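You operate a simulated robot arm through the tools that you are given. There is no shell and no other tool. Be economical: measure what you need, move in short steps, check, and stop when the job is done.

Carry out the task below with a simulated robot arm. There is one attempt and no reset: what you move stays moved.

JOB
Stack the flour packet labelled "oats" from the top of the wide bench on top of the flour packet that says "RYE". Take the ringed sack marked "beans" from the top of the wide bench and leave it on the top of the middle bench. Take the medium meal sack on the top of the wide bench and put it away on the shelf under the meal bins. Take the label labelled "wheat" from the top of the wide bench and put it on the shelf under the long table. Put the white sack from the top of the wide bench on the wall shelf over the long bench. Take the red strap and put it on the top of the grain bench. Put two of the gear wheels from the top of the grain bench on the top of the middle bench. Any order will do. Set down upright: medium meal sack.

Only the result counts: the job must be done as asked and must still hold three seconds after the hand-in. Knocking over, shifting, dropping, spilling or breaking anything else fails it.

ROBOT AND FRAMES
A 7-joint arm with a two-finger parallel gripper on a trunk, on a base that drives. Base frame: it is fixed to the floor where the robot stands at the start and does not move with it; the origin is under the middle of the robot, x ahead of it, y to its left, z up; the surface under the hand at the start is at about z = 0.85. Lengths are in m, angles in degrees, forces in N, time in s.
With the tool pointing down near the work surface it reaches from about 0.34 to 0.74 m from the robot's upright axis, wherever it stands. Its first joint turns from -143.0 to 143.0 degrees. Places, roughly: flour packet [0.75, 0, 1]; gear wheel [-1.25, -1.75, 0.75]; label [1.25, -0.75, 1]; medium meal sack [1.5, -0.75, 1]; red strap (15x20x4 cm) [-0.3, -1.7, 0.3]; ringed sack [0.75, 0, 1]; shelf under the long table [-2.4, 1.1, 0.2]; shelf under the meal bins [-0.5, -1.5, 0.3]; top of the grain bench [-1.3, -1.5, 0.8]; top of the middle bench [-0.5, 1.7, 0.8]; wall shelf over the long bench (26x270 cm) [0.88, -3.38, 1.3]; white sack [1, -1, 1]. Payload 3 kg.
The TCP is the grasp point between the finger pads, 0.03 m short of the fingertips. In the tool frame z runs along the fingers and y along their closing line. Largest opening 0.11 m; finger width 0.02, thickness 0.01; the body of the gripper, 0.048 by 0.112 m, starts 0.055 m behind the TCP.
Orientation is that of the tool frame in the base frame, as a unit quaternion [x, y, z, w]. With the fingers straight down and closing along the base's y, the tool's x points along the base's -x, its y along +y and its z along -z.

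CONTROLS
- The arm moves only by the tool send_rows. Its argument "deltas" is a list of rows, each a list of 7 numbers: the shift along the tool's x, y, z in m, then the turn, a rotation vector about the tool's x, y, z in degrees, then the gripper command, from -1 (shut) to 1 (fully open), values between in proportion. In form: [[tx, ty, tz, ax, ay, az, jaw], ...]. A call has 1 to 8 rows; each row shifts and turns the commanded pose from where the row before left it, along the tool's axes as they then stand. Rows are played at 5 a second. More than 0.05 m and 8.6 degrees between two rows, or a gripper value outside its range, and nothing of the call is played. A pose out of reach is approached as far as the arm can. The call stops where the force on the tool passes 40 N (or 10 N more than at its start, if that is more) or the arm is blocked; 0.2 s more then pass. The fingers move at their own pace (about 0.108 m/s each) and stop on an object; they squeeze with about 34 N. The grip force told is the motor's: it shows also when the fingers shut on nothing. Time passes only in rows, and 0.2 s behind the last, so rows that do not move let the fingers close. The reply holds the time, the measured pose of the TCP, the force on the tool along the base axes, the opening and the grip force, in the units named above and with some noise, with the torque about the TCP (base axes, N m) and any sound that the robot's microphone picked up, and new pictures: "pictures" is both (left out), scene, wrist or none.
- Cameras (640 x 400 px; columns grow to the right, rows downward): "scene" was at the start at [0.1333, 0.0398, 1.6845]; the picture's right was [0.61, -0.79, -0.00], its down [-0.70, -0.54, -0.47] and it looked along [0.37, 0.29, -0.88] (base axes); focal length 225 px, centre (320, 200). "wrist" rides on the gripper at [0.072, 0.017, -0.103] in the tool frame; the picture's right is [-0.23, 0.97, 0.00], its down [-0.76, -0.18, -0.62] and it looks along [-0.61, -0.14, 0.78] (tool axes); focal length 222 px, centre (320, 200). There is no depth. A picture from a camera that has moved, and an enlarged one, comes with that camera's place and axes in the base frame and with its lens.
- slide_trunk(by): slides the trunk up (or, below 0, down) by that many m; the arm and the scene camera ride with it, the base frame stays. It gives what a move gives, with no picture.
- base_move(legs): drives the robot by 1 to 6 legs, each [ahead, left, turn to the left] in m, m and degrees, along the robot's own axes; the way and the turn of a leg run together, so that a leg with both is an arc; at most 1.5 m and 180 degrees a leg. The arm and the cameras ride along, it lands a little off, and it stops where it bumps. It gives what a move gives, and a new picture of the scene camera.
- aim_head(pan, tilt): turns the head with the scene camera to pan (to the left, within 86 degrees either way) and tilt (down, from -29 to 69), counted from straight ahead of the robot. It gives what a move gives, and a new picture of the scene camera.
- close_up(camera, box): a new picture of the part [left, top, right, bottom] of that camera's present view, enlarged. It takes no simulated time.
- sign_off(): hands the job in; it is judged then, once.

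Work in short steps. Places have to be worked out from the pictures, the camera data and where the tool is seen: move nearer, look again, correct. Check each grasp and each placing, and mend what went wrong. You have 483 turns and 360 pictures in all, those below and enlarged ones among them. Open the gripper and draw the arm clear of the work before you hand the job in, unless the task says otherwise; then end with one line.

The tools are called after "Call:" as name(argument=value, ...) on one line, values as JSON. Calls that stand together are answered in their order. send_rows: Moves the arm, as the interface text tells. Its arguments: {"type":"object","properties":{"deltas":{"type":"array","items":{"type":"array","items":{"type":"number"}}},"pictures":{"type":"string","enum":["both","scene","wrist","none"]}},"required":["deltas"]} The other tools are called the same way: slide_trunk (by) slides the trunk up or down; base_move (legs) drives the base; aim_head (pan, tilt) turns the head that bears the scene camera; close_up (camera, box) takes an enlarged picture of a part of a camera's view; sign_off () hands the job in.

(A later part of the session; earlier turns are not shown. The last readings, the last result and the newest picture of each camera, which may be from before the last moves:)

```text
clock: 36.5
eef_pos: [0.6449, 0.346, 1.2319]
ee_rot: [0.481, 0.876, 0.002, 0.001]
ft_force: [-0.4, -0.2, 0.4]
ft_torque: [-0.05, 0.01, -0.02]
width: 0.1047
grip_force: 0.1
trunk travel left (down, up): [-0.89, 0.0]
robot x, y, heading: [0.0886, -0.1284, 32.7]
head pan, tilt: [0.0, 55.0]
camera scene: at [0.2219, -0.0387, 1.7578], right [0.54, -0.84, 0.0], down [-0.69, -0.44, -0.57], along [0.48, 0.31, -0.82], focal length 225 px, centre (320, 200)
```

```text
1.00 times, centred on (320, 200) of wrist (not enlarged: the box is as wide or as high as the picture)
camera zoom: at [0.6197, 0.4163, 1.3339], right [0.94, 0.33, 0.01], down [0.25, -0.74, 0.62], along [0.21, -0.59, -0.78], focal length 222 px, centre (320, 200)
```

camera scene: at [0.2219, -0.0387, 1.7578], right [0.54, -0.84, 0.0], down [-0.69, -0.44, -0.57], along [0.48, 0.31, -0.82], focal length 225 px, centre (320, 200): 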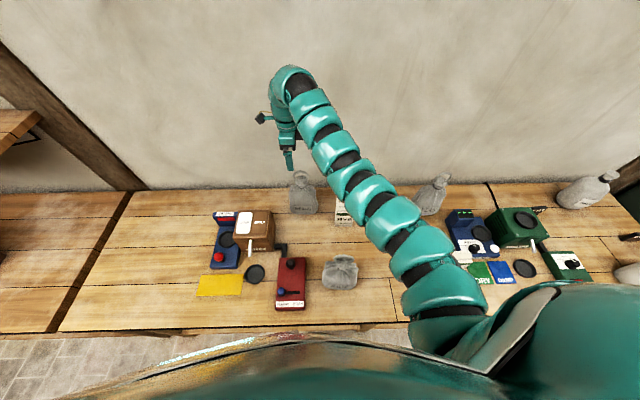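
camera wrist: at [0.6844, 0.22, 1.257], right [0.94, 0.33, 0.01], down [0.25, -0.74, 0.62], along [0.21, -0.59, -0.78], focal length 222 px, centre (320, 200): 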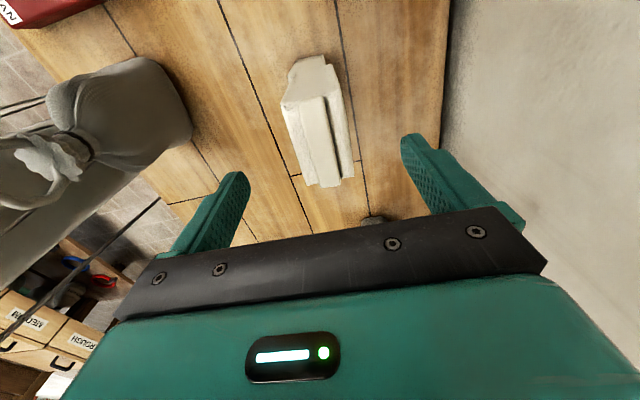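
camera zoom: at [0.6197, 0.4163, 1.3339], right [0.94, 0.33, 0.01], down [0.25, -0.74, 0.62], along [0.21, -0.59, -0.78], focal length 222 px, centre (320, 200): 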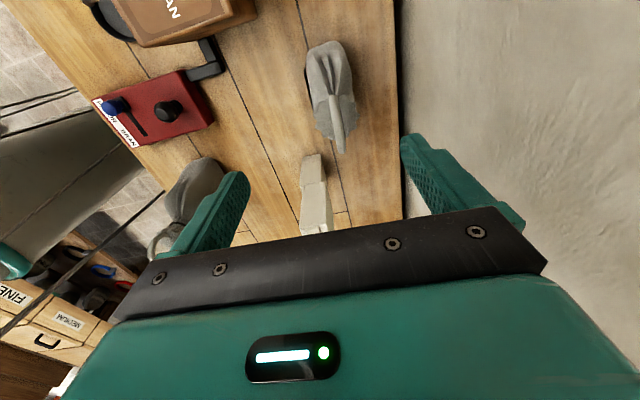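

Call:
close_up(camera="wrist", box=[250, 25, 410, 165])

```text
2.86 times, centred on (330, 95) of wrist
camera zoom: at [0.6197, 0.4163, 1.3339], right [0.94, 0.33, 0.01], down [0.25, -0.74, 0.62], along [0.21, -0.59, -0.78], focal length 635 px, centre (291, 500)
```

zoom: 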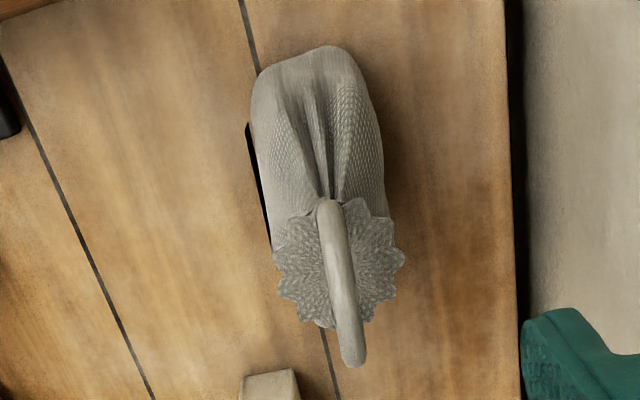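

The ring's plane lines up with my jaw plane. I'll grip the ring at about (0.671, 0.336), z about 1.085, stepping down in stages.

Call:
send_rows(deltas=[[-0.023, 0.017, 0.03, 0, 0, 0, 1], [0, 0, 0.04, 0, 0, 0, 1], [0, 0, 0.04, 0, 0, 0, 1]])

Call:
close_up(camera="scene", box=[230, 115, 390, 215])

```text
clock: 37.3
eef_pos: [0.6707, 0.3348, 1.1235]
ee_rot: [0.482, 0.876, 0.004, 0.001]
ft_force: [-0.4, 0.8, -0.9]
ft_torque: [-0.02, 0.01, 0.0]
width: 0.1101
grip_force: 0.1
trunk travel left (down, up): [-0.89, 0.0]
robot x, y, heading: [0.0866, -0.1251, 32.5]
head pan, tilt: [0.0, 55.0]
camera scene: at [0.22, -0.0413, 1.7581], right [0.54, -0.84, 0.0], down [-0.69, -0.44, -0.57], along [0.48, 0.31, -0.82], focal length 225 px, centre (320, 200)
camera wrist: at [0.6437, 0.4057, 1.2264], right [0.94, 0.33, 0.01], down [0.25, -0.74, 0.62], along [0.21, -0.59, -0.78], focal length 222 px, centre (320, 200)
```

scene: 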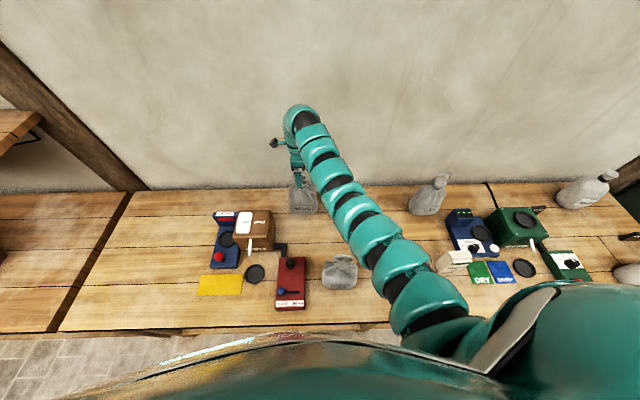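
wrist: 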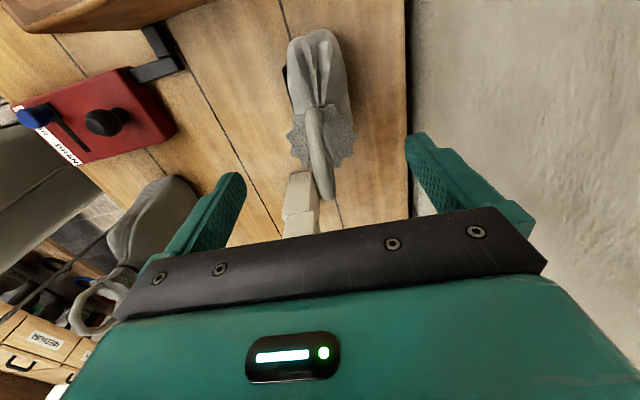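

```text
4.00 times, centred on (310, 165) of scene
camera zoom: at [0.22, -0.0413, 1.7581], right [0.54, -0.84, 0.0], down [-0.69, -0.44, -0.57], along [0.48, 0.31, -0.82], focal length 900 px, centre (360, 340)
```

zoom: 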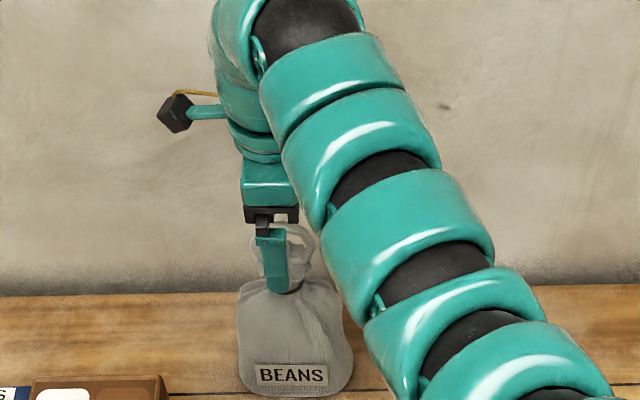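

The ring is centred between the fingers. I'll descend 3.5 cm and close.

Call:
send_rows(deltas=[[0, 0, 0.02, 0, 0, 0, 1], [0, 0, 0.018, 0, 0, 0, 1], [0, 0, 0, 0, 0, 0, -1], [0, 0, 0, 0, 0, 0, -1], [0, 0, 0, 0, 0, 0, -1], [0, 0, 0, 0, 0, 0, -1]], pictures="wrist")

```text
clock: 38.7
eef_pos: [0.6723, 0.3362, 1.084]
ee_rot: [0.481, 0.877, 0.002, 0.003]
ft_force: [0.0, -0.2, 0.1]
ft_torque: [0.3, -0.21, 0.02]
width: 0.0509
grip_force: 34.1
trunk travel left (down, up): [-0.89, 0.0]
robot x, y, heading: [0.0897, -0.125, 32.7]
head pan, tilt: [0.0, 55.0]
camera wrist: at [0.6458, 0.4064, 1.1876], right [0.94, 0.33, 0.01], down [0.25, -0.74, 0.62], along [0.21, -0.58, -0.78], focal length 222 px, centre (320, 200)
```

wrist: 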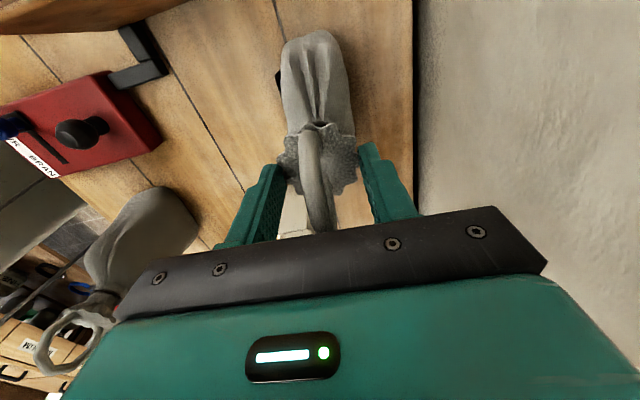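

The fingers stopped at 0.051 m on the rim of the crown. I'll open, go slightly lower so the tips sit at the neck under the crown, and close again.

Call:
send_rows(deltas=[[0, 0, 0, 0, 0, 0, 0.8], [0, 0, 0, 0, 0, 0, 0.8], [0, 0, 0.01, 0, 0, 0, 0.8], [0, 0, 0.01, 0, 0, 0, 0.8], [0, 0, 0, 0, 0, 0, -1], [0, 0, 0, 0, 0, 0, -1], [0, 0, 0, 0, 0, 0, -1], [0, 0, 0, 0, 0, 0, -1]], pictures="wrist")

```text
clock: 40.5
eef_pos: [0.6736, 0.3361, 1.0636]
ee_rot: [0.482, 0.876, 0.004, 0.002]
ft_force: [1.2, -0.2, -0.1]
ft_torque: [0.33, -0.48, -0.01]
width: 0.051
grip_force: 34.5
trunk travel left (down, up): [-0.89, 0.0]
robot x, y, heading: [0.087, -0.123, 32.5]
head pan, tilt: [0.0, 55.0]
camera wrist: at [0.6469, 0.4055, 1.1672], right [0.94, 0.33, 0.01], down [0.25, -0.74, 0.62], along [0.21, -0.58, -0.78], focal length 222 px, centre (320, 200)
```

wrist: 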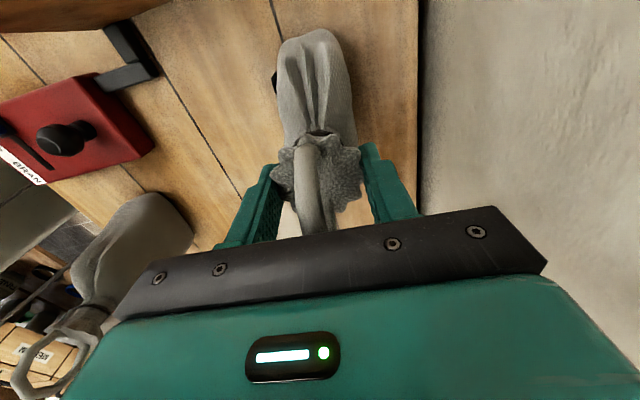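

The crown is now well inside the pads. I'll do a test lift.

Call:
send_rows(deltas=[[0, 0, -0.02, 0, 0, 0, -1], [0, 0, -0.03, 0, 0, 0, -1], [0, 0, -0.03, 0, 0, 0, -1]])

Call:
close_up(camera="scene", box=[230, 115, 390, 215])

```text
clock: 41.3
eef_pos: [0.6713, 0.335, 1.1442]
ee_rot: [0.482, 0.876, 0.002, 0.002]
ft_force: [-0.9, -0.5, -11.3]
ft_torque: [-0.02, 0.0, 0.01]
width: 0.0507
grip_force: 33.3
trunk travel left (down, up): [-0.89, 0.0]
robot x, y, heading: [0.0888, -0.1227, 32.5]
head pan, tilt: [0.0, 55.0]
camera scene: at [0.2204, -0.0403, 1.758], right [0.54, -0.84, 0.0], down [-0.69, -0.44, -0.57], along [0.48, 0.31, -0.82], focal length 225 px, centre (320, 200)
camera wrist: at [0.6467, 0.4047, 1.246], right [0.94, 0.33, 0.01], down [0.25, -0.74, 0.62], along [0.21, -0.59, -0.78], focal length 222 px, centre (320, 200)
```

scene: 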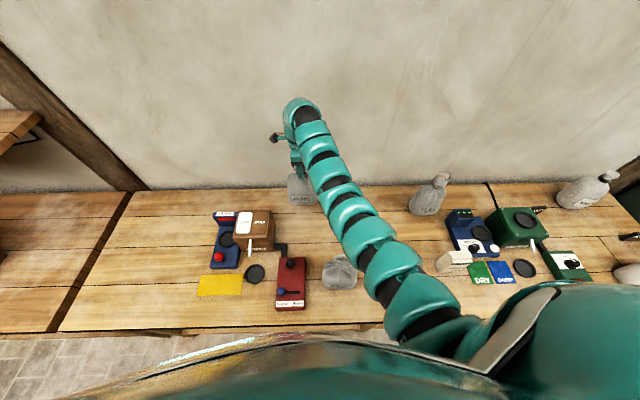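
wrist: 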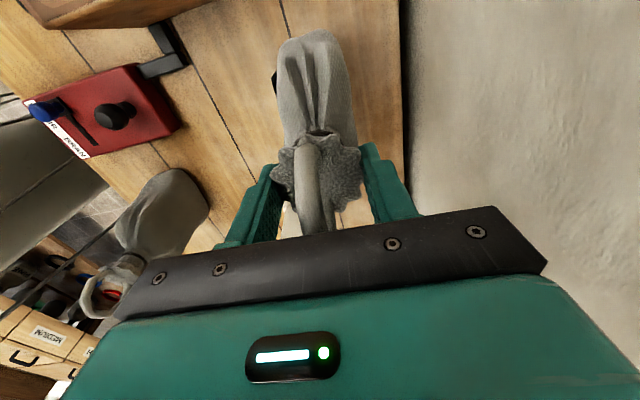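

```text
4.00 times, centred on (310, 165) of scene
camera zoom: at [0.2204, -0.0403, 1.758], right [0.54, -0.84, 0.0], down [-0.69, -0.44, -0.57], along [0.48, 0.31, -0.82], focal length 900 px, centre (360, 340)
```

zoom: 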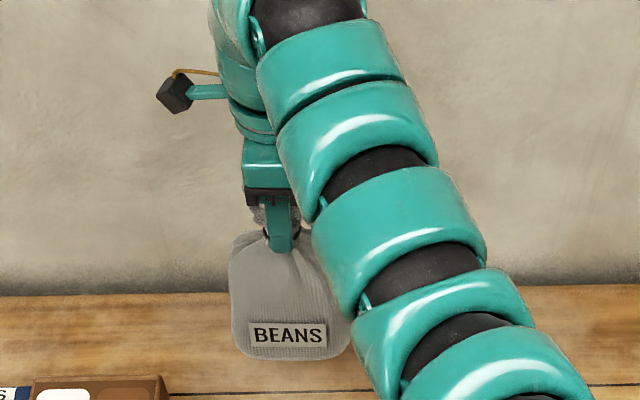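

Held firmly at 11.3 N. I'll raise it well above the clutter, back away from the bench, and look toward the middle bench.

Call:
send_rows(deltas=[[0, 0, -0.04, 0, 0, 0, -1], [0, 0, -0.04, 0, 0, 0, -1], [0, 0, -0.04, 0, 0, 0, -1], [0, 0, -0.04, 0, 0, 0, -1]], pictures="none")

Call:
aim_head(pan=86, tilt=25)

Call:
aim_head(pan=-86, tilt=25)

```text
clock: 42.3
eef_pos: [0.6689, 0.3333, 1.308]
ee_rot: [0.482, 0.876, 0.002, 0.001]
ft_force: [-1.0, -0.6, -8.8]
ft_torque: [-0.01, 0.01, 0.01]
width: 0.0509
grip_force: 33.9
trunk travel left (down, up): [-0.89, 0.0]
robot x, y, heading: [0.0887, -0.1231, 32.4]
head pan, tilt: [0.0, 55.0]
```

```text
clock: 43.9
eef_pos: [0.6684, 0.3331, 1.307]
ee_rot: [0.481, 0.877, 0.004, 0.002]
ft_force: [-0.4, -0.4, -10.2]
ft_torque: [0.01, -0.02, -0.04]
width: 0.0508
grip_force: 33.6
trunk travel left (down, up): [-0.89, 0.0]
robot x, y, heading: [0.0907, -0.1199, 32.5]
head pan, tilt: [85.9, 25.0]
camera scene: at [0.1164, 0.0025, 1.802], right [0.88, 0.48, 0.0], down [0.2, -0.37, -0.91], along [-0.43, 0.8, -0.42], focal length 225 px, centre (320, 200)
```

scene: 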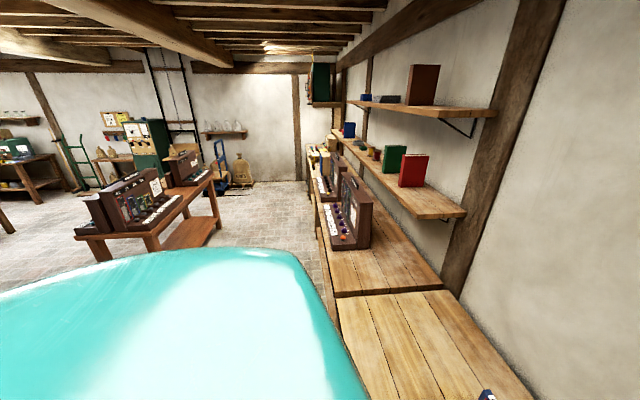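

```text
clock: 46.5
eef_pos: [0.6698, 0.3347, 1.3064]
ee_rot: [0.482, 0.876, 0.003, 0.002]
ft_force: [0.0, -0.2, -9.8]
ft_torque: [0.02, -0.02, 0.04]
width: 0.0506
grip_force: 34.2
trunk travel left (down, up): [-0.89, 0.0]
robot x, y, heading: [0.09, -0.1206, 32.6]
head pan, tilt: [-85.9, 25.0]
camera scene: at [0.215, -0.1526, 1.802], right [-0.8, -0.6, 0.0], down [-0.25, 0.34, -0.91], along [0.54, -0.73, -0.42], focal length 225 px, centre (320, 200)
```

scene: 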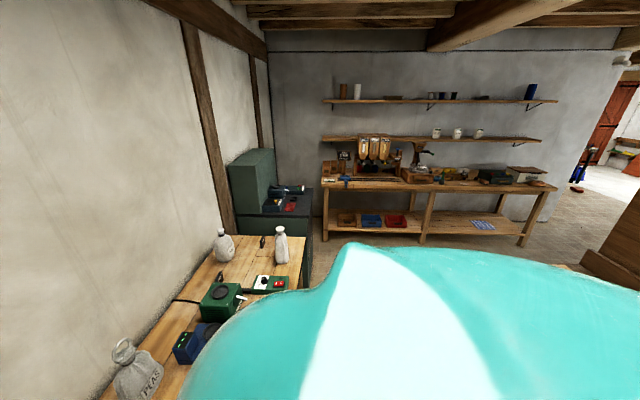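

The left view shows the middle bench along the same wall, with its near end free, and the long table to the left. I'll back off so I clear the wall shelf, then slide left toward the free part.

Call:
base_move(legs=[[-0.42, 0, 0], [0, 1.15, 0]])

Call:
aim_head(pan=10, tilt=40)

```text
clock: 54.5
eef_pos: [-0.301, 1.081, 1.3072]
ee_rot: [0.476, 0.88, 0.003, 0.001]
ft_force: [-0.3, -0.5, -10.4]
ft_torque: [-0.03, -0.01, 0.01]
width: 0.051
grip_force: 34.2
trunk travel left (down, up): [-0.89, 0.0]
robot x, y, heading: [-0.8775, 0.6167, 33.4]
head pan, tilt: [-85.9, 25.0]
camera scene: at [-0.7491, 0.5881, 1.802], right [-0.8, -0.61, 0.0], down [-0.26, 0.34, -0.91], along [0.55, -0.72, -0.42], focal length 225 px, centre (320, 200)
```

scene: 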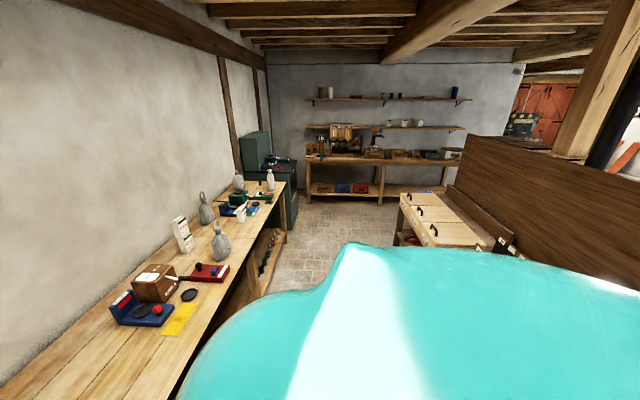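

```text
clock: 56.2
eef_pos: [-0.3006, 1.0809, 1.308]
ee_rot: [0.476, 0.88, 0.002, 0.001]
ft_force: [-0.8, -0.8, -9.6]
ft_torque: [-0.06, -0.02, -0.06]
width: 0.0507
grip_force: 34.1
trunk travel left (down, up): [-0.89, 0.0]
robot x, y, heading: [-0.8734, 0.6174, 33.5]
head pan, tilt: [10.0, 40.0]
camera scene: at [-0.7429, 0.7193, 1.7786], right [0.69, -0.73, 0.0], down [-0.47, -0.44, -0.77], along [0.56, 0.52, -0.64], focal length 225 px, centre (320, 200)
```

scene: 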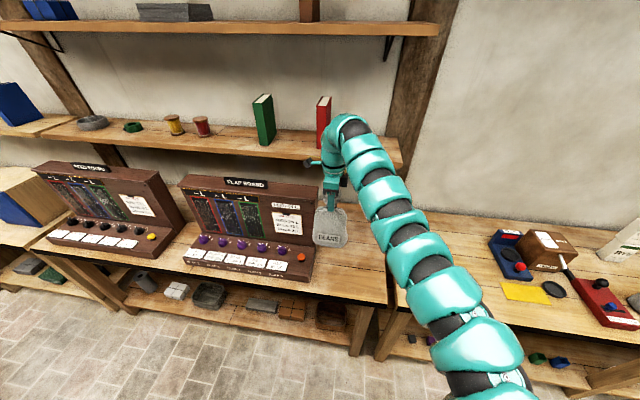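

The free strip on the middle bench is about 0.37 m wide, between the flap board and the right end. I'll move right 0.10 and forward 0.14 to put the sack over it, in front of the wall shelf's edge.

Call:
base_move(legs=[[0, -0.1, 0], [0.14, 0, 0]])

Call:
send_rows(deltas=[[0, 0, 0.045, 0, 0, 0, -1], [0, 0, 0.045, 0, 0, 0, -1], [0, 0, 0.045, 0, 0, 0, -1], [0, 0, 0.045, 0, 0, 0, -1]])

```text
clock: 58.3
eef_pos: [-0.1272, 1.0777, 1.3067]
ee_rot: [0.475, 0.88, 0.002, 0.001]
ft_force: [-0.1, -0.3, -9.1]
ft_torque: [-0.01, -0.02, 0.01]
width: 0.0505
grip_force: 33.8
trunk travel left (down, up): [-0.89, 0.0]
robot x, y, heading: [-0.7027, 0.612, 33.2]
head pan, tilt: [10.0, 40.0]
camera scene: at [-0.5675, 0.7157, 1.7785], right [0.69, -0.73, 0.0], down [-0.47, -0.44, -0.77], along [0.56, 0.53, -0.64], focal length 225 px, centre (320, 200)
```

scene: 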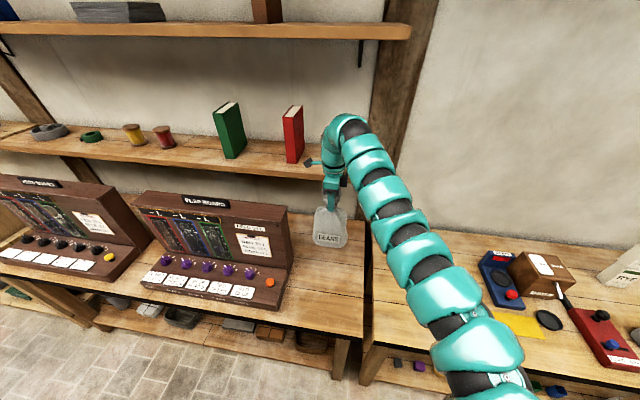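

```text
clock: 59.3
eef_pos: [-0.126, 1.0779, 1.1249]
ee_rot: [0.474, 0.881, 0.002, 0.001]
ft_force: [0.2, 1.1, -9.1]
ft_torque: [0.0, -0.04, -0.01]
width: 0.0507
grip_force: 34.0
trunk travel left (down, up): [-0.89, 0.0]
robot x, y, heading: [-0.7013, 0.6118, 33.5]
head pan, tilt: [10.0, 40.0]
camera scene: at [-0.5676, 0.7162, 1.7785], right [0.69, -0.73, 0.0], down [-0.47, -0.44, -0.76], along [0.56, 0.53, -0.64], focal length 225 px, centre (320, 200)
camera wrist: at [-0.1525, 1.1468, 1.2273], right [0.94, 0.35, 0.01], down [0.27, -0.74, 0.62], along [0.22, -0.58, -0.78], focal length 222 px, centre (320, 200)
```

scene: 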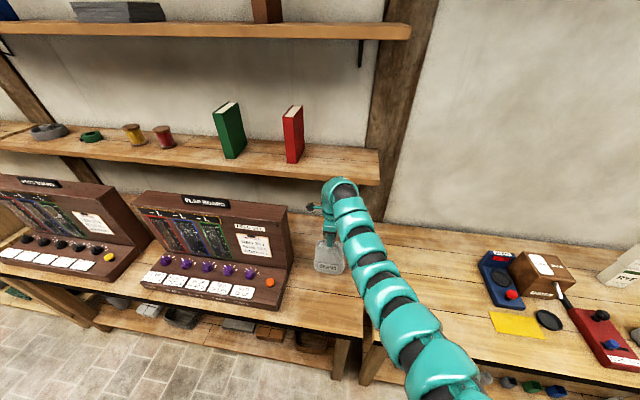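
wrist: 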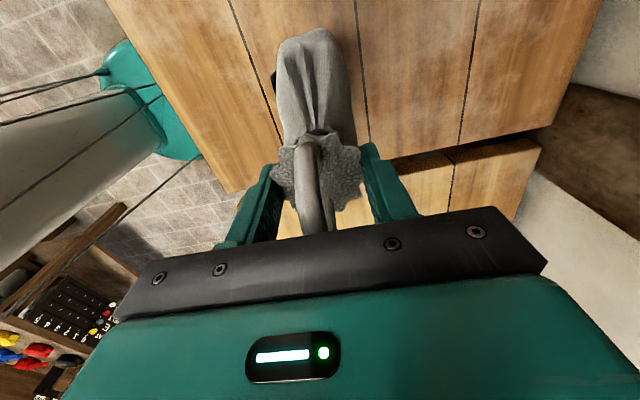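

The sack is over the free strip. I'll lower it to contact.

Call:
send_rows(deltas=[[0, 0, 0.025, 0, 0, 0, -1], [0, 0, 0.02, 0, 0, 0, -1], [0, 0, 0.008, 0, 0, 0, -1], [0, 0, 0.005, 0, 0, 0, -1], [0, 0, 0.005, 0, 0, 0, -1]], pictures="scene")

Call:
close_up(camera="scene", box=[230, 190, 430, 315])

```text
clock: 60.5
eef_pos: [-0.127, 1.0784, 1.0657]
ee_rot: [0.475, 0.88, 0.001, 0.002]
ft_force: [-0.4, 0.3, -6.8]
ft_torque: [-0.14, 0.02, -0.02]
width: 0.0509
grip_force: 33.9
trunk travel left (down, up): [-0.89, 0.0]
robot x, y, heading: [-0.7037, 0.6115, 33.4]
head pan, tilt: [10.0, 40.0]
camera scene: at [-0.5688, 0.7146, 1.7787], right [0.69, -0.73, 0.0], down [-0.47, -0.44, -0.77], along [0.56, 0.53, -0.64], focal length 225 px, centre (320, 200)
```

scene: 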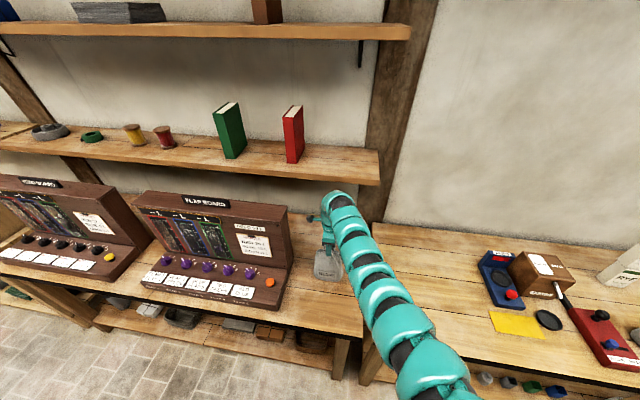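

```text
3.20 times, centred on (330, 252) of scene
camera zoom: at [-0.5688, 0.7146, 1.7787], right [0.69, -0.73, 0.0], down [-0.47, -0.44, -0.77], along [0.56, 0.53, -0.64], focal length 720 px, centre (288, 32)
```

zoom: 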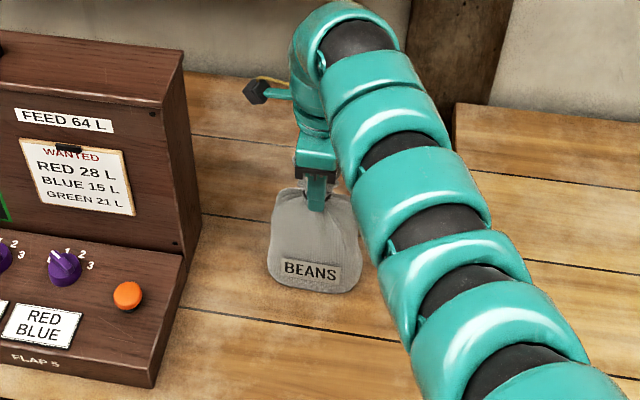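

Just touching, with the load reading falling. A few more millimetres.

Call:
send_rows(deltas=[[0, 0, 0.003, 0, 0, 0, -1], [0, 0, 0.003, 0, 0, 0, -1]], pictures="none")

```text
clock: 61.1
eef_pos: [-0.1287, 1.0786, 1.0659]
ee_rot: [0.475, 0.88, 0.007, 0.002]
ft_force: [-4.9, -4.1, 25.2]
ft_torque: [-0.38, -0.04, -0.13]
width: 0.051
grip_force: 34.4
trunk travel left (down, up): [-0.89, 0.0]
robot x, y, heading: [-0.6986, 0.612, 32.9]
head pan, tilt: [10.0, 40.0]
```

It is pressing at 25 N, so it's seated. I'll ease up a touch, open gently, and lift.

Call:
send_rows(deltas=[[0, 0, -0.003, 0, 0, 0, -1], [0, 0, 0, 0, 0, 0, 0.1], [0, 0, 0, 0, 0, 0, 0.5], [0, 0, 0, 0, 0, 0, 1], [0, 0, 0, 0, 0, 0, 1], [0, 0, -0.02, 0, 0, 0, 1], [0, 0, -0.04, 0, 0, 0, 1], [0, 0, -0.04, 0, 0, 0, 1]])

Call:
close_up(camera="scene", box=[230, 190, 430, 315])

```text
clock: 62.9
eef_pos: [-0.1254, 1.0752, 1.1627]
ee_rot: [0.475, 0.88, 0.003, 0.002]
ft_force: [0.2, -0.9, 0.3]
ft_torque: [0.0, -0.03, -0.02]
width: 0.11
grip_force: 0.0
trunk travel left (down, up): [-0.89, 0.0]
robot x, y, heading: [-0.7005, 0.6081, 33.2]
head pan, tilt: [10.0, 40.0]
camera scene: at [-0.5697, 0.7138, 1.7788], right [0.69, -0.73, 0.0], down [-0.47, -0.44, -0.77], along [0.56, 0.53, -0.64], focal length 225 px, centre (320, 200)
camera wrist: at [-0.1529, 1.1447, 1.2647], right [0.94, 0.34, 0.01], down [0.27, -0.74, 0.62], along [0.22, -0.58, -0.78], focal length 222 px, centre (320, 200)
```

scene: 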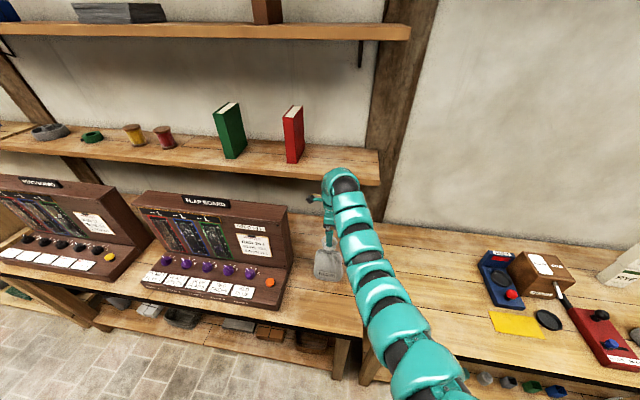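
wrist: 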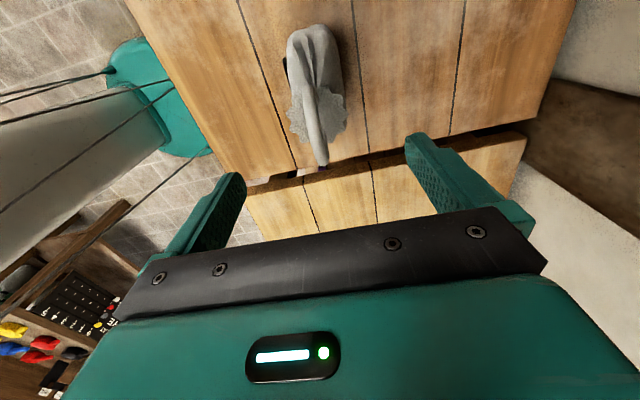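

```text
3.20 times, centred on (330, 252) of scene
camera zoom: at [-0.5697, 0.7138, 1.7788], right [0.69, -0.73, 0.0], down [-0.47, -0.44, -0.77], along [0.56, 0.53, -0.64], focal length 720 px, centre (288, 32)
```

zoom: 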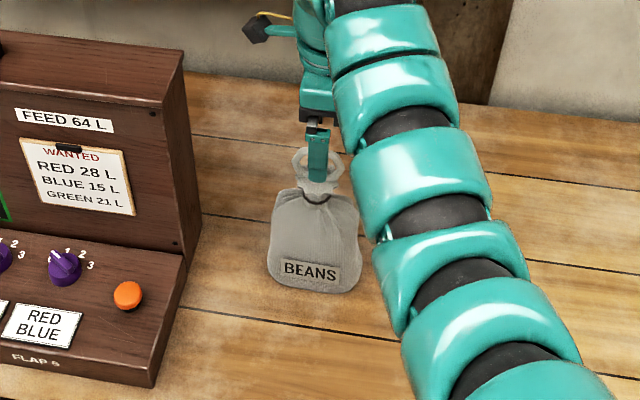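

BEANS stands on the middle bench. I'll lift clear, back off, and drive to the right end of the wide bench.

Call:
send_rows(deltas=[[0, 0, -0.04, 0, 0, 0, 1], [0, 0, -0.04, 0, 0, 0, 1], [0, 0, -0.04, 0, 0, 0, 1]], pictures="none")

Call:
base_move(legs=[[-0.1, 0, 0], [0, -1.1, 0], [0, -1.0, 0]])

Call:
aim_head(pan=0, tilt=45)

```text
clock: 63.7
eef_pos: [-0.1284, 1.0736, 1.2848]
ee_rot: [0.475, 0.88, 0.002, 0.001]
ft_force: [-0.6, -0.3, 0.6]
ft_torque: [0.01, 0.01, -0.02]
width: 0.1099
grip_force: 0.0
trunk travel left (down, up): [-0.89, 0.0]
robot x, y, heading: [-0.6997, 0.6058, 33.4]
head pan, tilt: [10.0, 40.0]
```

```text
clock: 74.6
eef_pos: [0.9175, -0.707, 1.2853]
ee_rot: [0.478, 0.878, 0.003, 0.001]
ft_force: [0.0, -0.7, -0.4]
ft_torque: [0.01, 0.01, -0.01]
width: 0.1099
grip_force: 0.0
trunk travel left (down, up): [-0.89, 0.0]
robot x, y, heading: [0.3396, -1.1665, 33.3]
head pan, tilt: [10.0, 40.0]
camera scene: at [0.4732, -1.065, 1.7788], right [0.68, -0.73, 0.0], down [-0.47, -0.44, -0.77], along [0.56, 0.52, -0.64], focal length 225 px, centre (320, 200)
```

scene: 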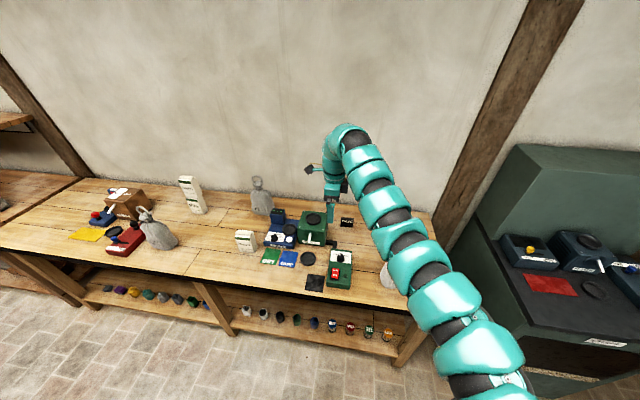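

```text
clock: 75.4
eef_pos: [0.9157, -0.7068, 1.2851]
ee_rot: [0.476, 0.879, 0.004, 0.002]
ft_force: [0.5, 0.0, 0.2]
ft_torque: [0.0, -0.02, -0.02]
width: 0.11
grip_force: 0.1
trunk travel left (down, up): [-0.89, 0.0]
robot x, y, heading: [0.3406, -1.1656, 33.2]
head pan, tilt: [0.0, 45.0]
camera scene: at [0.4789, -1.0782, 1.7715], right [0.55, -0.84, 0.0], down [-0.59, -0.39, -0.71], along [0.59, 0.39, -0.71], focal length 225 px, centre (320, 200)
```

scene: 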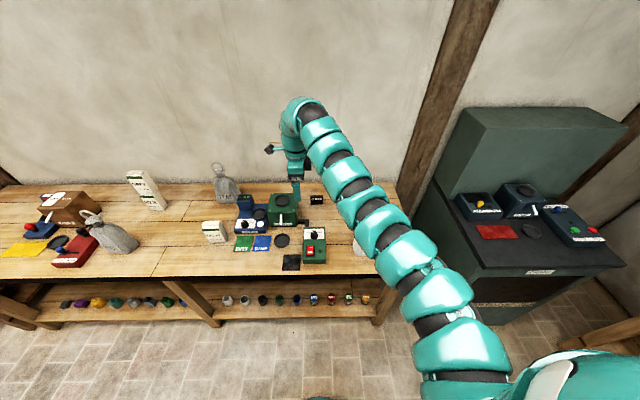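

The arm hides the two sacks at the right. I'll swing the hand to the left to see them.

Call:
send_rows(deltas=[[0.05, 0, 0, 0, 0, 0, 1], [0.05, 0, 0, 0, 0, 0, 1], [0.05, 0, 0, 0, 0, 0, 1], [0.05, 0, 0, 0, 0, 0, 1], [0.05, 0, 0, 0, 0, 0, 1], [0.05, 0, 0, 0, 0, 0, 1], [0.05, 0, 0, 0, 0, 0, 1]], pictures="scene")

Call:
close_up(camera="scene", box=[200, 160, 424, 300])

```text
clock: 77.0
eef_pos: [0.7706, -0.6009, 1.2729]
ee_rot: [0.477, 0.879, 0.003, 0.002]
ft_force: [0.3, -0.5, 0.6]
ft_torque: [-0.02, 0.0, 0.0]
width: 0.11
grip_force: 0.0
out of reach, approached as far as the arm can: row 2, 3, 4, 5, 6, 7
trunk travel left (down, up): [-0.89, 0.0]
robot x, y, heading: [0.341, -1.1725, 33.0]
head pan, tilt: [0.0, 45.0]
camera scene: at [0.4781, -1.0785, 1.7716], right [0.55, -0.84, 0.0], down [-0.59, -0.39, -0.71], along [0.59, 0.39, -0.71], focal length 225 px, centre (320, 200)
```

scene: 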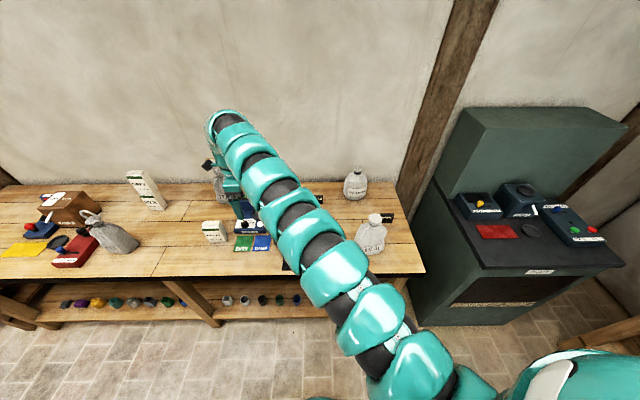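

```text
2.86 times, centred on (312, 230) of scene
camera zoom: at [0.4781, -1.0785, 1.7716], right [0.55, -0.84, 0.0], down [-0.59, -0.39, -0.71], along [0.59, 0.39, -0.71], focal length 643 px, centre (343, 114)
```

zoom: 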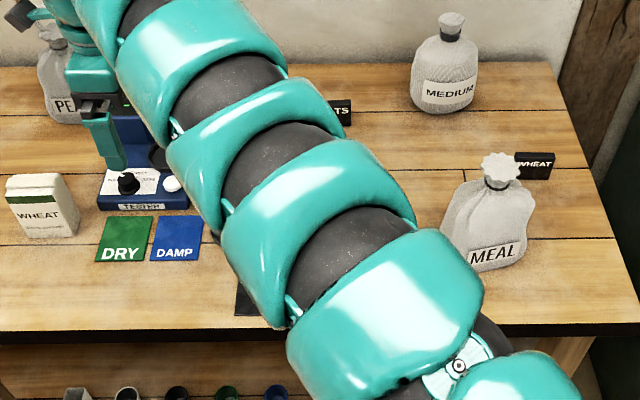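

Now readable: "MEDIUM" sack at about (1.39, -0.72), white "MEAL" sack at about (1.11, -0.95), and the WHEAT tag just behind it. I'll take MEAL first: drive forward a bit and bring the hand over its neck.

Call:
base_move(legs=[[0.15, 0, 0]])

Call:
send_rows(deltas=[[-0.045, 0.01, 0.01, 0, 0, 0, 1], [-0.045, 0, 0.01, 0, 0, 0, 1], [-0.045, 0, 0.01, 0, 0, 0, 1], [-0.045, 0, 0.01, 0, 0, 0, 1], [-0.045, 0, 0.01, 0, 0, 0, 1], [-0.045, 0, 0.01, 0, 0, 0, 1]])

```text
clock: 78.3
eef_pos: [0.8943, -0.5192, 1.2721]
ee_rot: [0.476, 0.879, 0.002, 0.001]
ft_force: [-0.8, 0.5, -0.5]
ft_torque: [-0.03, -0.01, 0.02]
width: 0.11
grip_force: 0.0
trunk travel left (down, up): [-0.89, 0.0]
robot x, y, heading: [0.4658, -1.0848, 33.2]
head pan, tilt: [0.0, 45.0]
camera scene: at [0.6036, -0.9965, 1.7714], right [0.55, -0.84, 0.0], down [-0.59, -0.39, -0.71], along [0.59, 0.39, -0.71], focal length 225 px, centre (320, 200)
```

scene: 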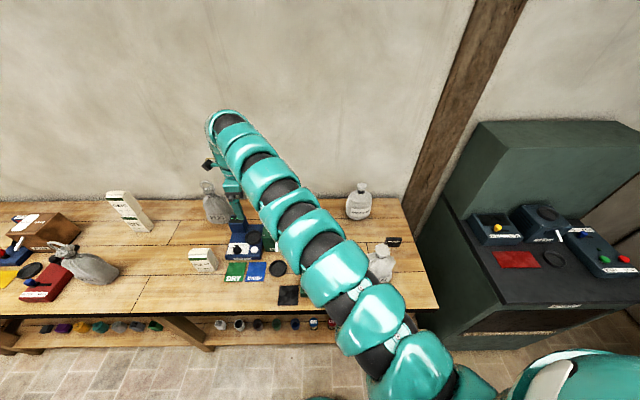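

```text
clock: 79.7
eef_pos: [1.0259, -0.7026, 1.2224]
ee_rot: [0.477, 0.879, 0.001, 0.002]
ft_force: [-0.7, 0.4, 0.3]
ft_torque: [0.03, -0.05, 0.02]
width: 0.1102
grip_force: 0.0
out of reach, approached as far as the arm can: row 6
trunk travel left (down, up): [-0.89, 0.0]
robot x, y, heading: [0.462, -1.0856, 33.0]
head pan, tilt: [0.0, 45.0]
camera scene: at [0.6011, -0.9956, 1.7715], right [0.55, -0.84, 0.0], down [-0.59, -0.39, -0.71], along [0.59, 0.39, -0.71], focal length 225 px, centre (320, 200)
camera wrist: at [1.0004, -0.632, 1.3248], right [0.94, 0.34, 0.0], down [0.26, -0.74, 0.62], along [0.22, -0.59, -0.78], focal length 222 px, centre (320, 200)
```

scene: 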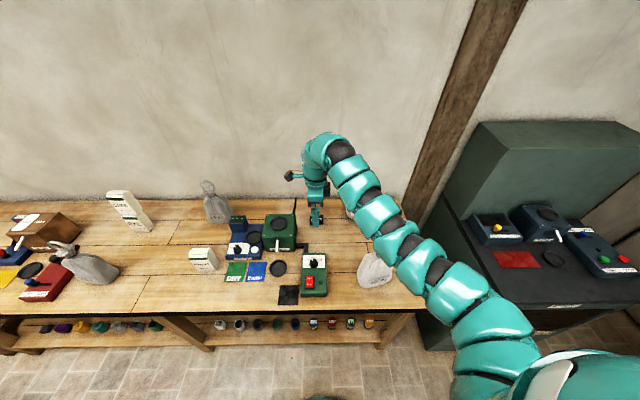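
wrist: 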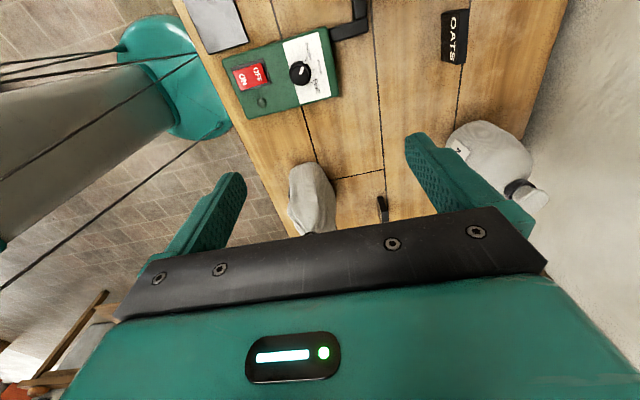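

Call:
send_rows(deltas=[[-0.046, -0.01, 0.015, 0, 0, 0, 1], [-0.046, -0.01, 0.015, 0, 0, 0, 1], [-0.046, -0.01, 0.015, 0, 0, 0, 1], [-0.046, -0.01, 0.01, 0, 0, 0, 1], [-0.044, -0.014, 0.01, 0, 0, 0, 1]])

Call:
close_up(camera="wrist", box=[200, 0, 520, 200])

```text
clock: 80.9
eef_pos: [1.0285, -0.7039, 1.2226]
ee_rot: [0.477, 0.879, 0.002, 0.001]
ft_force: [0.2, 0.8, 0.5]
ft_torque: [0.01, -0.03, 0.0]
width: 0.1101
grip_force: 0.1
out of reach, approached as far as the arm can: row 1, 2, 3, 4, 5
trunk travel left (down, up): [-0.89, 0.0]
robot x, y, heading: [0.4629, -1.0886, 33.2]
head pan, tilt: [0.0, 45.0]
camera scene: at [0.6028, -0.9977, 1.7715], right [0.55, -0.84, 0.0], down [-0.59, -0.39, -0.71], along [0.59, 0.39, -0.71], focal length 225 px, centre (320, 200)
camera wrist: at [1.0017, -0.6333, 1.3246], right [0.94, 0.34, 0.0], down [0.26, -0.74, 0.62], along [0.21, -0.58, -0.78], focal length 222 px, centre (320, 200)
```

scene: 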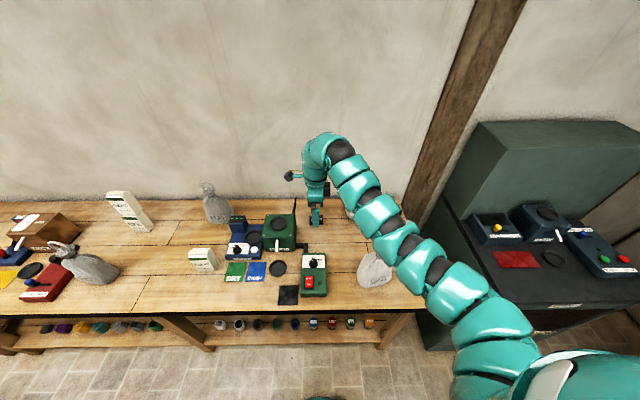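
wrist: 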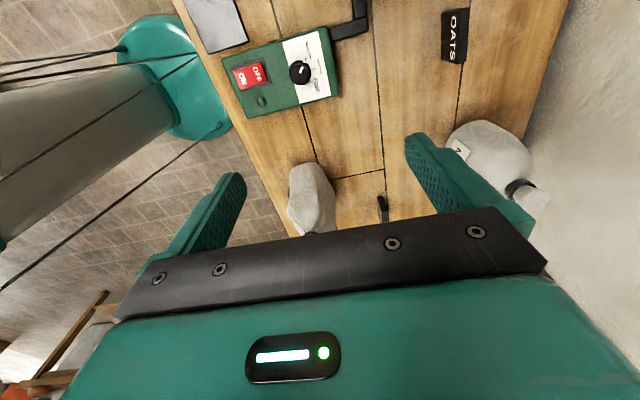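

```text
2.00 times, centred on (360, 100) of wrist
camera zoom: at [1.0017, -0.6333, 1.3246], right [0.94, 0.34, 0.0], down [0.26, -0.74, 0.62], along [0.21, -0.58, -0.78], focal length 444 px, centre (240, 400)
```

zoom: 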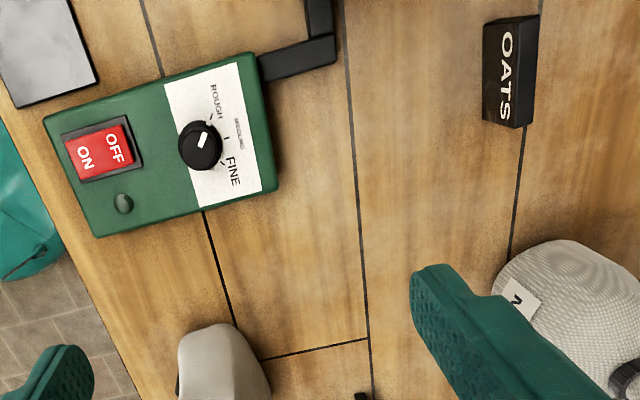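

I'm on the inner reach limit again. I'll descend first, then go right.

Call:
send_rows(deltas=[[0, 0.01, 0.04, 0, 0, 0, 1], [-0.01, 0, 0.04, 0, 0, 0, 1], [-0.045, -0.01, 0.0, 0, 0, 0, 1], [-0.045, -0.01, 0.0, 0, 0, 0, 1], [-0.045, -0.01, 0.0, 0, 0, 0, 1], [-0.045, -0.01, 0.0, 0, 0, 0, 1], [-0.045, -0.01, 0.0, 0, 0, 0, 1]])

```text
clock: 82.5
eef_pos: [1.1606, -0.8953, 1.1178]
ee_rot: [0.476, 0.879, 0.004, 0.0]
ft_force: [0.8, 0.1, -0.8]
ft_torque: [0.0, 0.0, 0.01]
width: 0.1099
grip_force: 0.1
out of reach, approached as far as the arm can: row 3, 4, 5, 6, 7
trunk travel left (down, up): [-0.89, 0.0]
robot x, y, heading: [0.461, -1.088, 33.1]
head pan, tilt: [0.0, 45.0]
camera scene: at [0.603, -0.9991, 1.7715], right [0.55, -0.84, 0.0], down [-0.59, -0.39, -0.71], along [0.59, 0.39, -0.71], focal length 225 px, centre (320, 200)
camera wrist: at [1.134, -0.8256, 1.2198], right [0.94, 0.34, 0.01], down [0.26, -0.74, 0.62], along [0.22, -0.58, -0.78], focal length 222 px, centre (320, 200)
```

scene: 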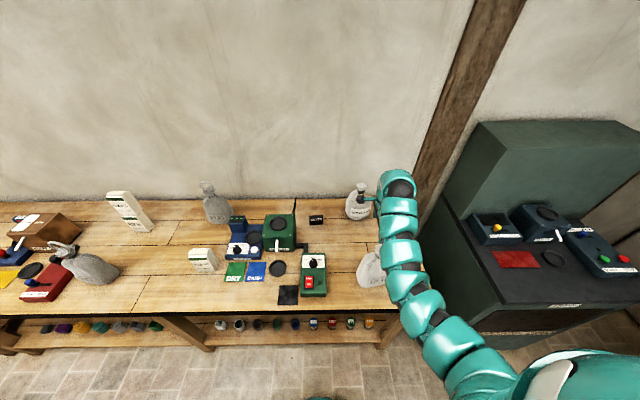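
wrist: 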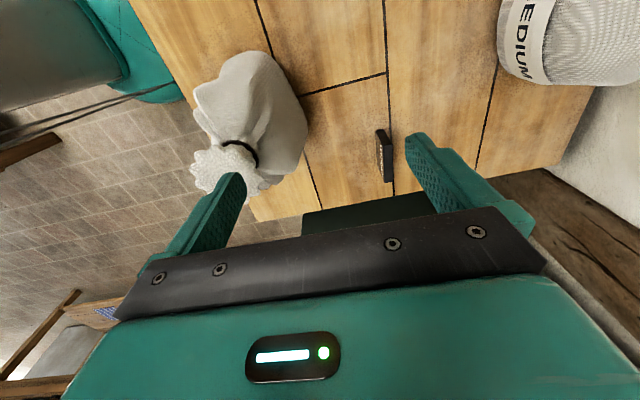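

Backing the base 8 cm should put the hand almost exactly over MEAL's neck at (1.092, -0.946). I'll raise first, then back off.

Call:
send_rows(deltas=[[0, 0, -0.03, 0, 0, 0, 1], [0, 0, -0.03, 0, 0, 0, 1]], pictures="none")

Call:
base_move(legs=[[-0.08, 0, 0]])

Call:
close_up(camera="wrist", box=[0, 0, 640, 400])

```text
clock: 83.1
eef_pos: [1.1757, -0.885, 1.1478]
ee_rot: [0.476, 0.879, 0.003, 0.001]
ft_force: [-0.3, 0.6, 0.4]
ft_torque: [-0.01, 0.01, -0.01]
width: 0.1098
grip_force: 0.1
out of reach, approached as far as the arm can: row 1, 2
trunk travel left (down, up): [-0.89, 0.0]
robot x, y, heading: [0.4671, -1.0911, 33.0]
head pan, tilt: [0.0, 45.0]
```

```text
clock: 84.2
eef_pos: [1.1062, -0.93, 1.1487]
ee_rot: [0.475, 0.88, 0.004, 0.001]
ft_force: [0.6, 0.1, 0.1]
ft_torque: [-0.01, 0.01, -0.01]
width: 0.1101
grip_force: 0.1
trunk travel left (down, up): [-0.89, 0.0]
robot x, y, heading: [0.3954, -1.1349, 33.2]
head pan, tilt: [0.0, 45.0]
camera scene: at [0.5324, -1.0434, 1.7717], right [0.55, -0.84, 0.0], down [-0.59, -0.39, -0.71], along [0.59, 0.39, -0.71], focal length 225 px, centre (320, 200)
```

scene: 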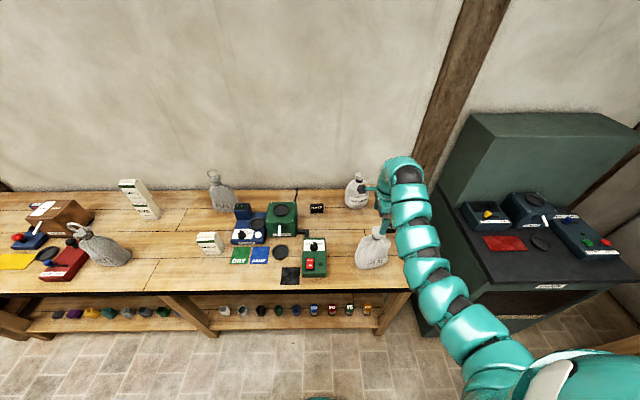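

```text
1.00 times, centred on (320, 200) of wrist (not enlarged: the box is as wide or as high as the picture)
camera zoom: at [1.0795, -0.8613, 1.2511], right [0.94, 0.34, 0.01], down [0.26, -0.74, 0.62], along [0.22, -0.58, -0.78], focal length 222 px, centre (320, 200)
```

zoom: 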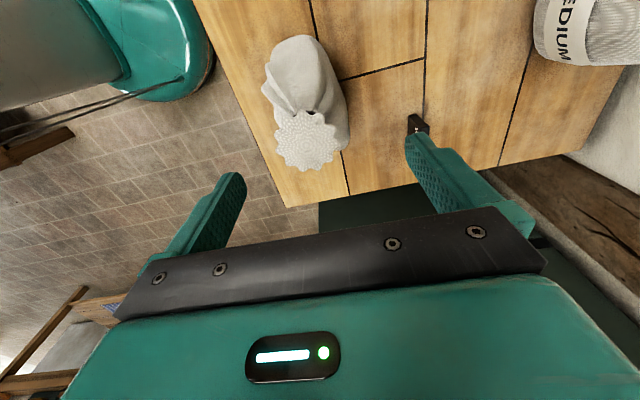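

Call:
send_rows(deltas=[[-0.004, -0.011, 0.03, 0, 0, 0, 1], [0, 0, 0.035, 0, 0, 0, 1], [0, 0, 0.035, 0, 0, 0, 1]])

Call:
close_up(camera="scene", box=[300, 150, 460, 250])

```text
clock: 85.0
eef_pos: [1.1015, -0.941, 1.0451]
ee_rot: [0.477, 0.879, 0.004, 0.002]
ft_force: [0.1, 0.9, 0.1]
ft_torque: [0.0, 0.0, 0.03]
width: 0.1097
grip_force: 0.1
trunk travel left (down, up): [-0.89, 0.0]
robot x, y, heading: [0.3997, -1.1329, 33.2]
head pan, tilt: [0.0, 45.0]
camera scene: at [0.5346, -1.0423, 1.7715], right [0.55, -0.84, 0.0], down [-0.59, -0.39, -0.71], along [0.59, 0.39, -0.71], focal length 225 px, centre (320, 200)
camera wrist: at [1.0744, -0.8715, 1.1483], right [0.94, 0.34, 0.01], down [0.26, -0.74, 0.62], along [0.22, -0.58, -0.78], focal length 222 px, centre (320, 200)
```

scene: 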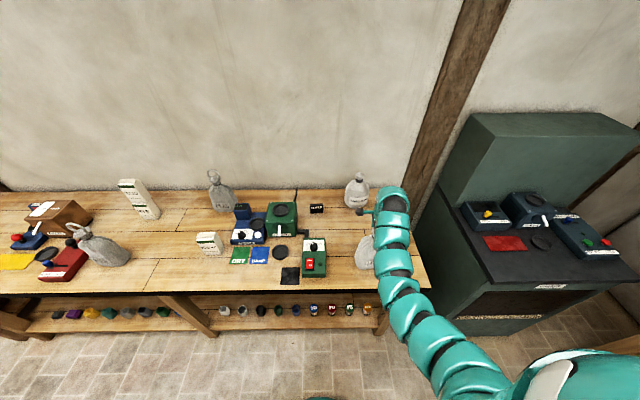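
wrist: 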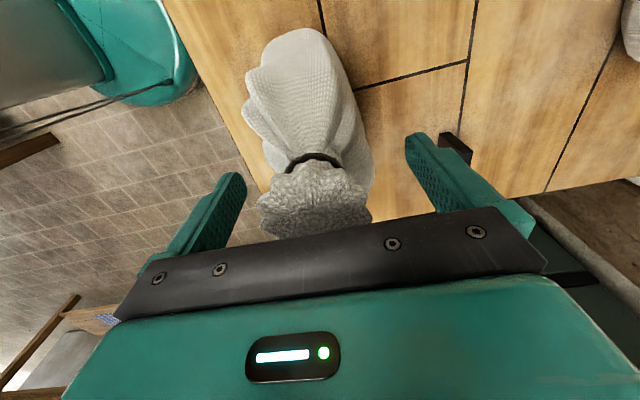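

```text
4.00 times, centred on (380, 200) of scene
camera zoom: at [0.5346, -1.0423, 1.7715], right [0.55, -0.84, 0.0], down [-0.59, -0.39, -0.71], along [0.59, 0.39, -0.71], focal length 900 px, centre (80, 200)
```

zoom: 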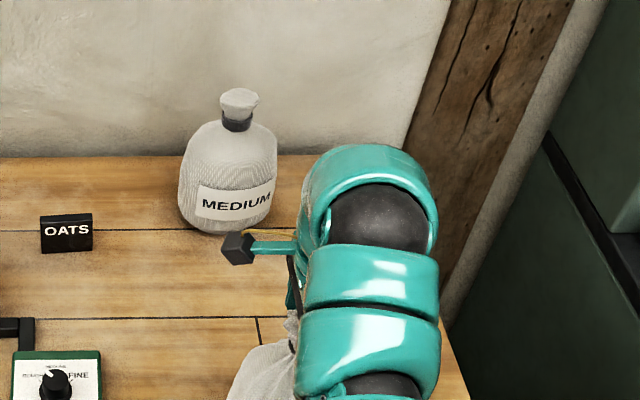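

The crown sits between the fingers. A small shift to centre it, then close.

Call:
send_rows(deltas=[[0, -0.006, 0, 0, 0, 0, 1], [0, 0, 0, 0, 0, 0, -1], [0, 0, 0, 0, 0, 0, -1], [0, 0, 0, 0, 0, 0, -1], [0, 0, 0, 0, 0, 0, -1]], pictures="wrist")

```text
clock: 86.2
eef_pos: [1.0968, -0.9446, 1.0475]
ee_rot: [0.476, 0.879, 0.003, 0.002]
ft_force: [5.0, 1.1, 4.8]
ft_torque: [-0.07, -0.26, 0.24]
width: 0.058
grip_force: 34.0
trunk travel left (down, up): [-0.89, 0.0]
robot x, y, heading: [0.3962, -1.1342, 33.1]
head pan, tilt: [0.0, 45.0]
camera wrist: at [1.0699, -0.8746, 1.1495], right [0.94, 0.34, 0.01], down [0.26, -0.74, 0.62], along [0.22, -0.58, -0.78], focal length 222 px, centre (320, 200)
```

wrist: 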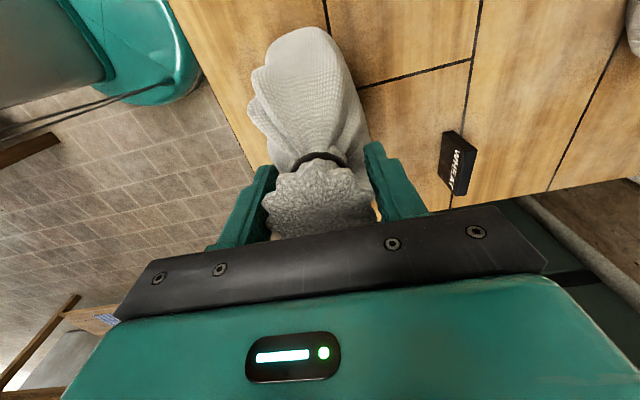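

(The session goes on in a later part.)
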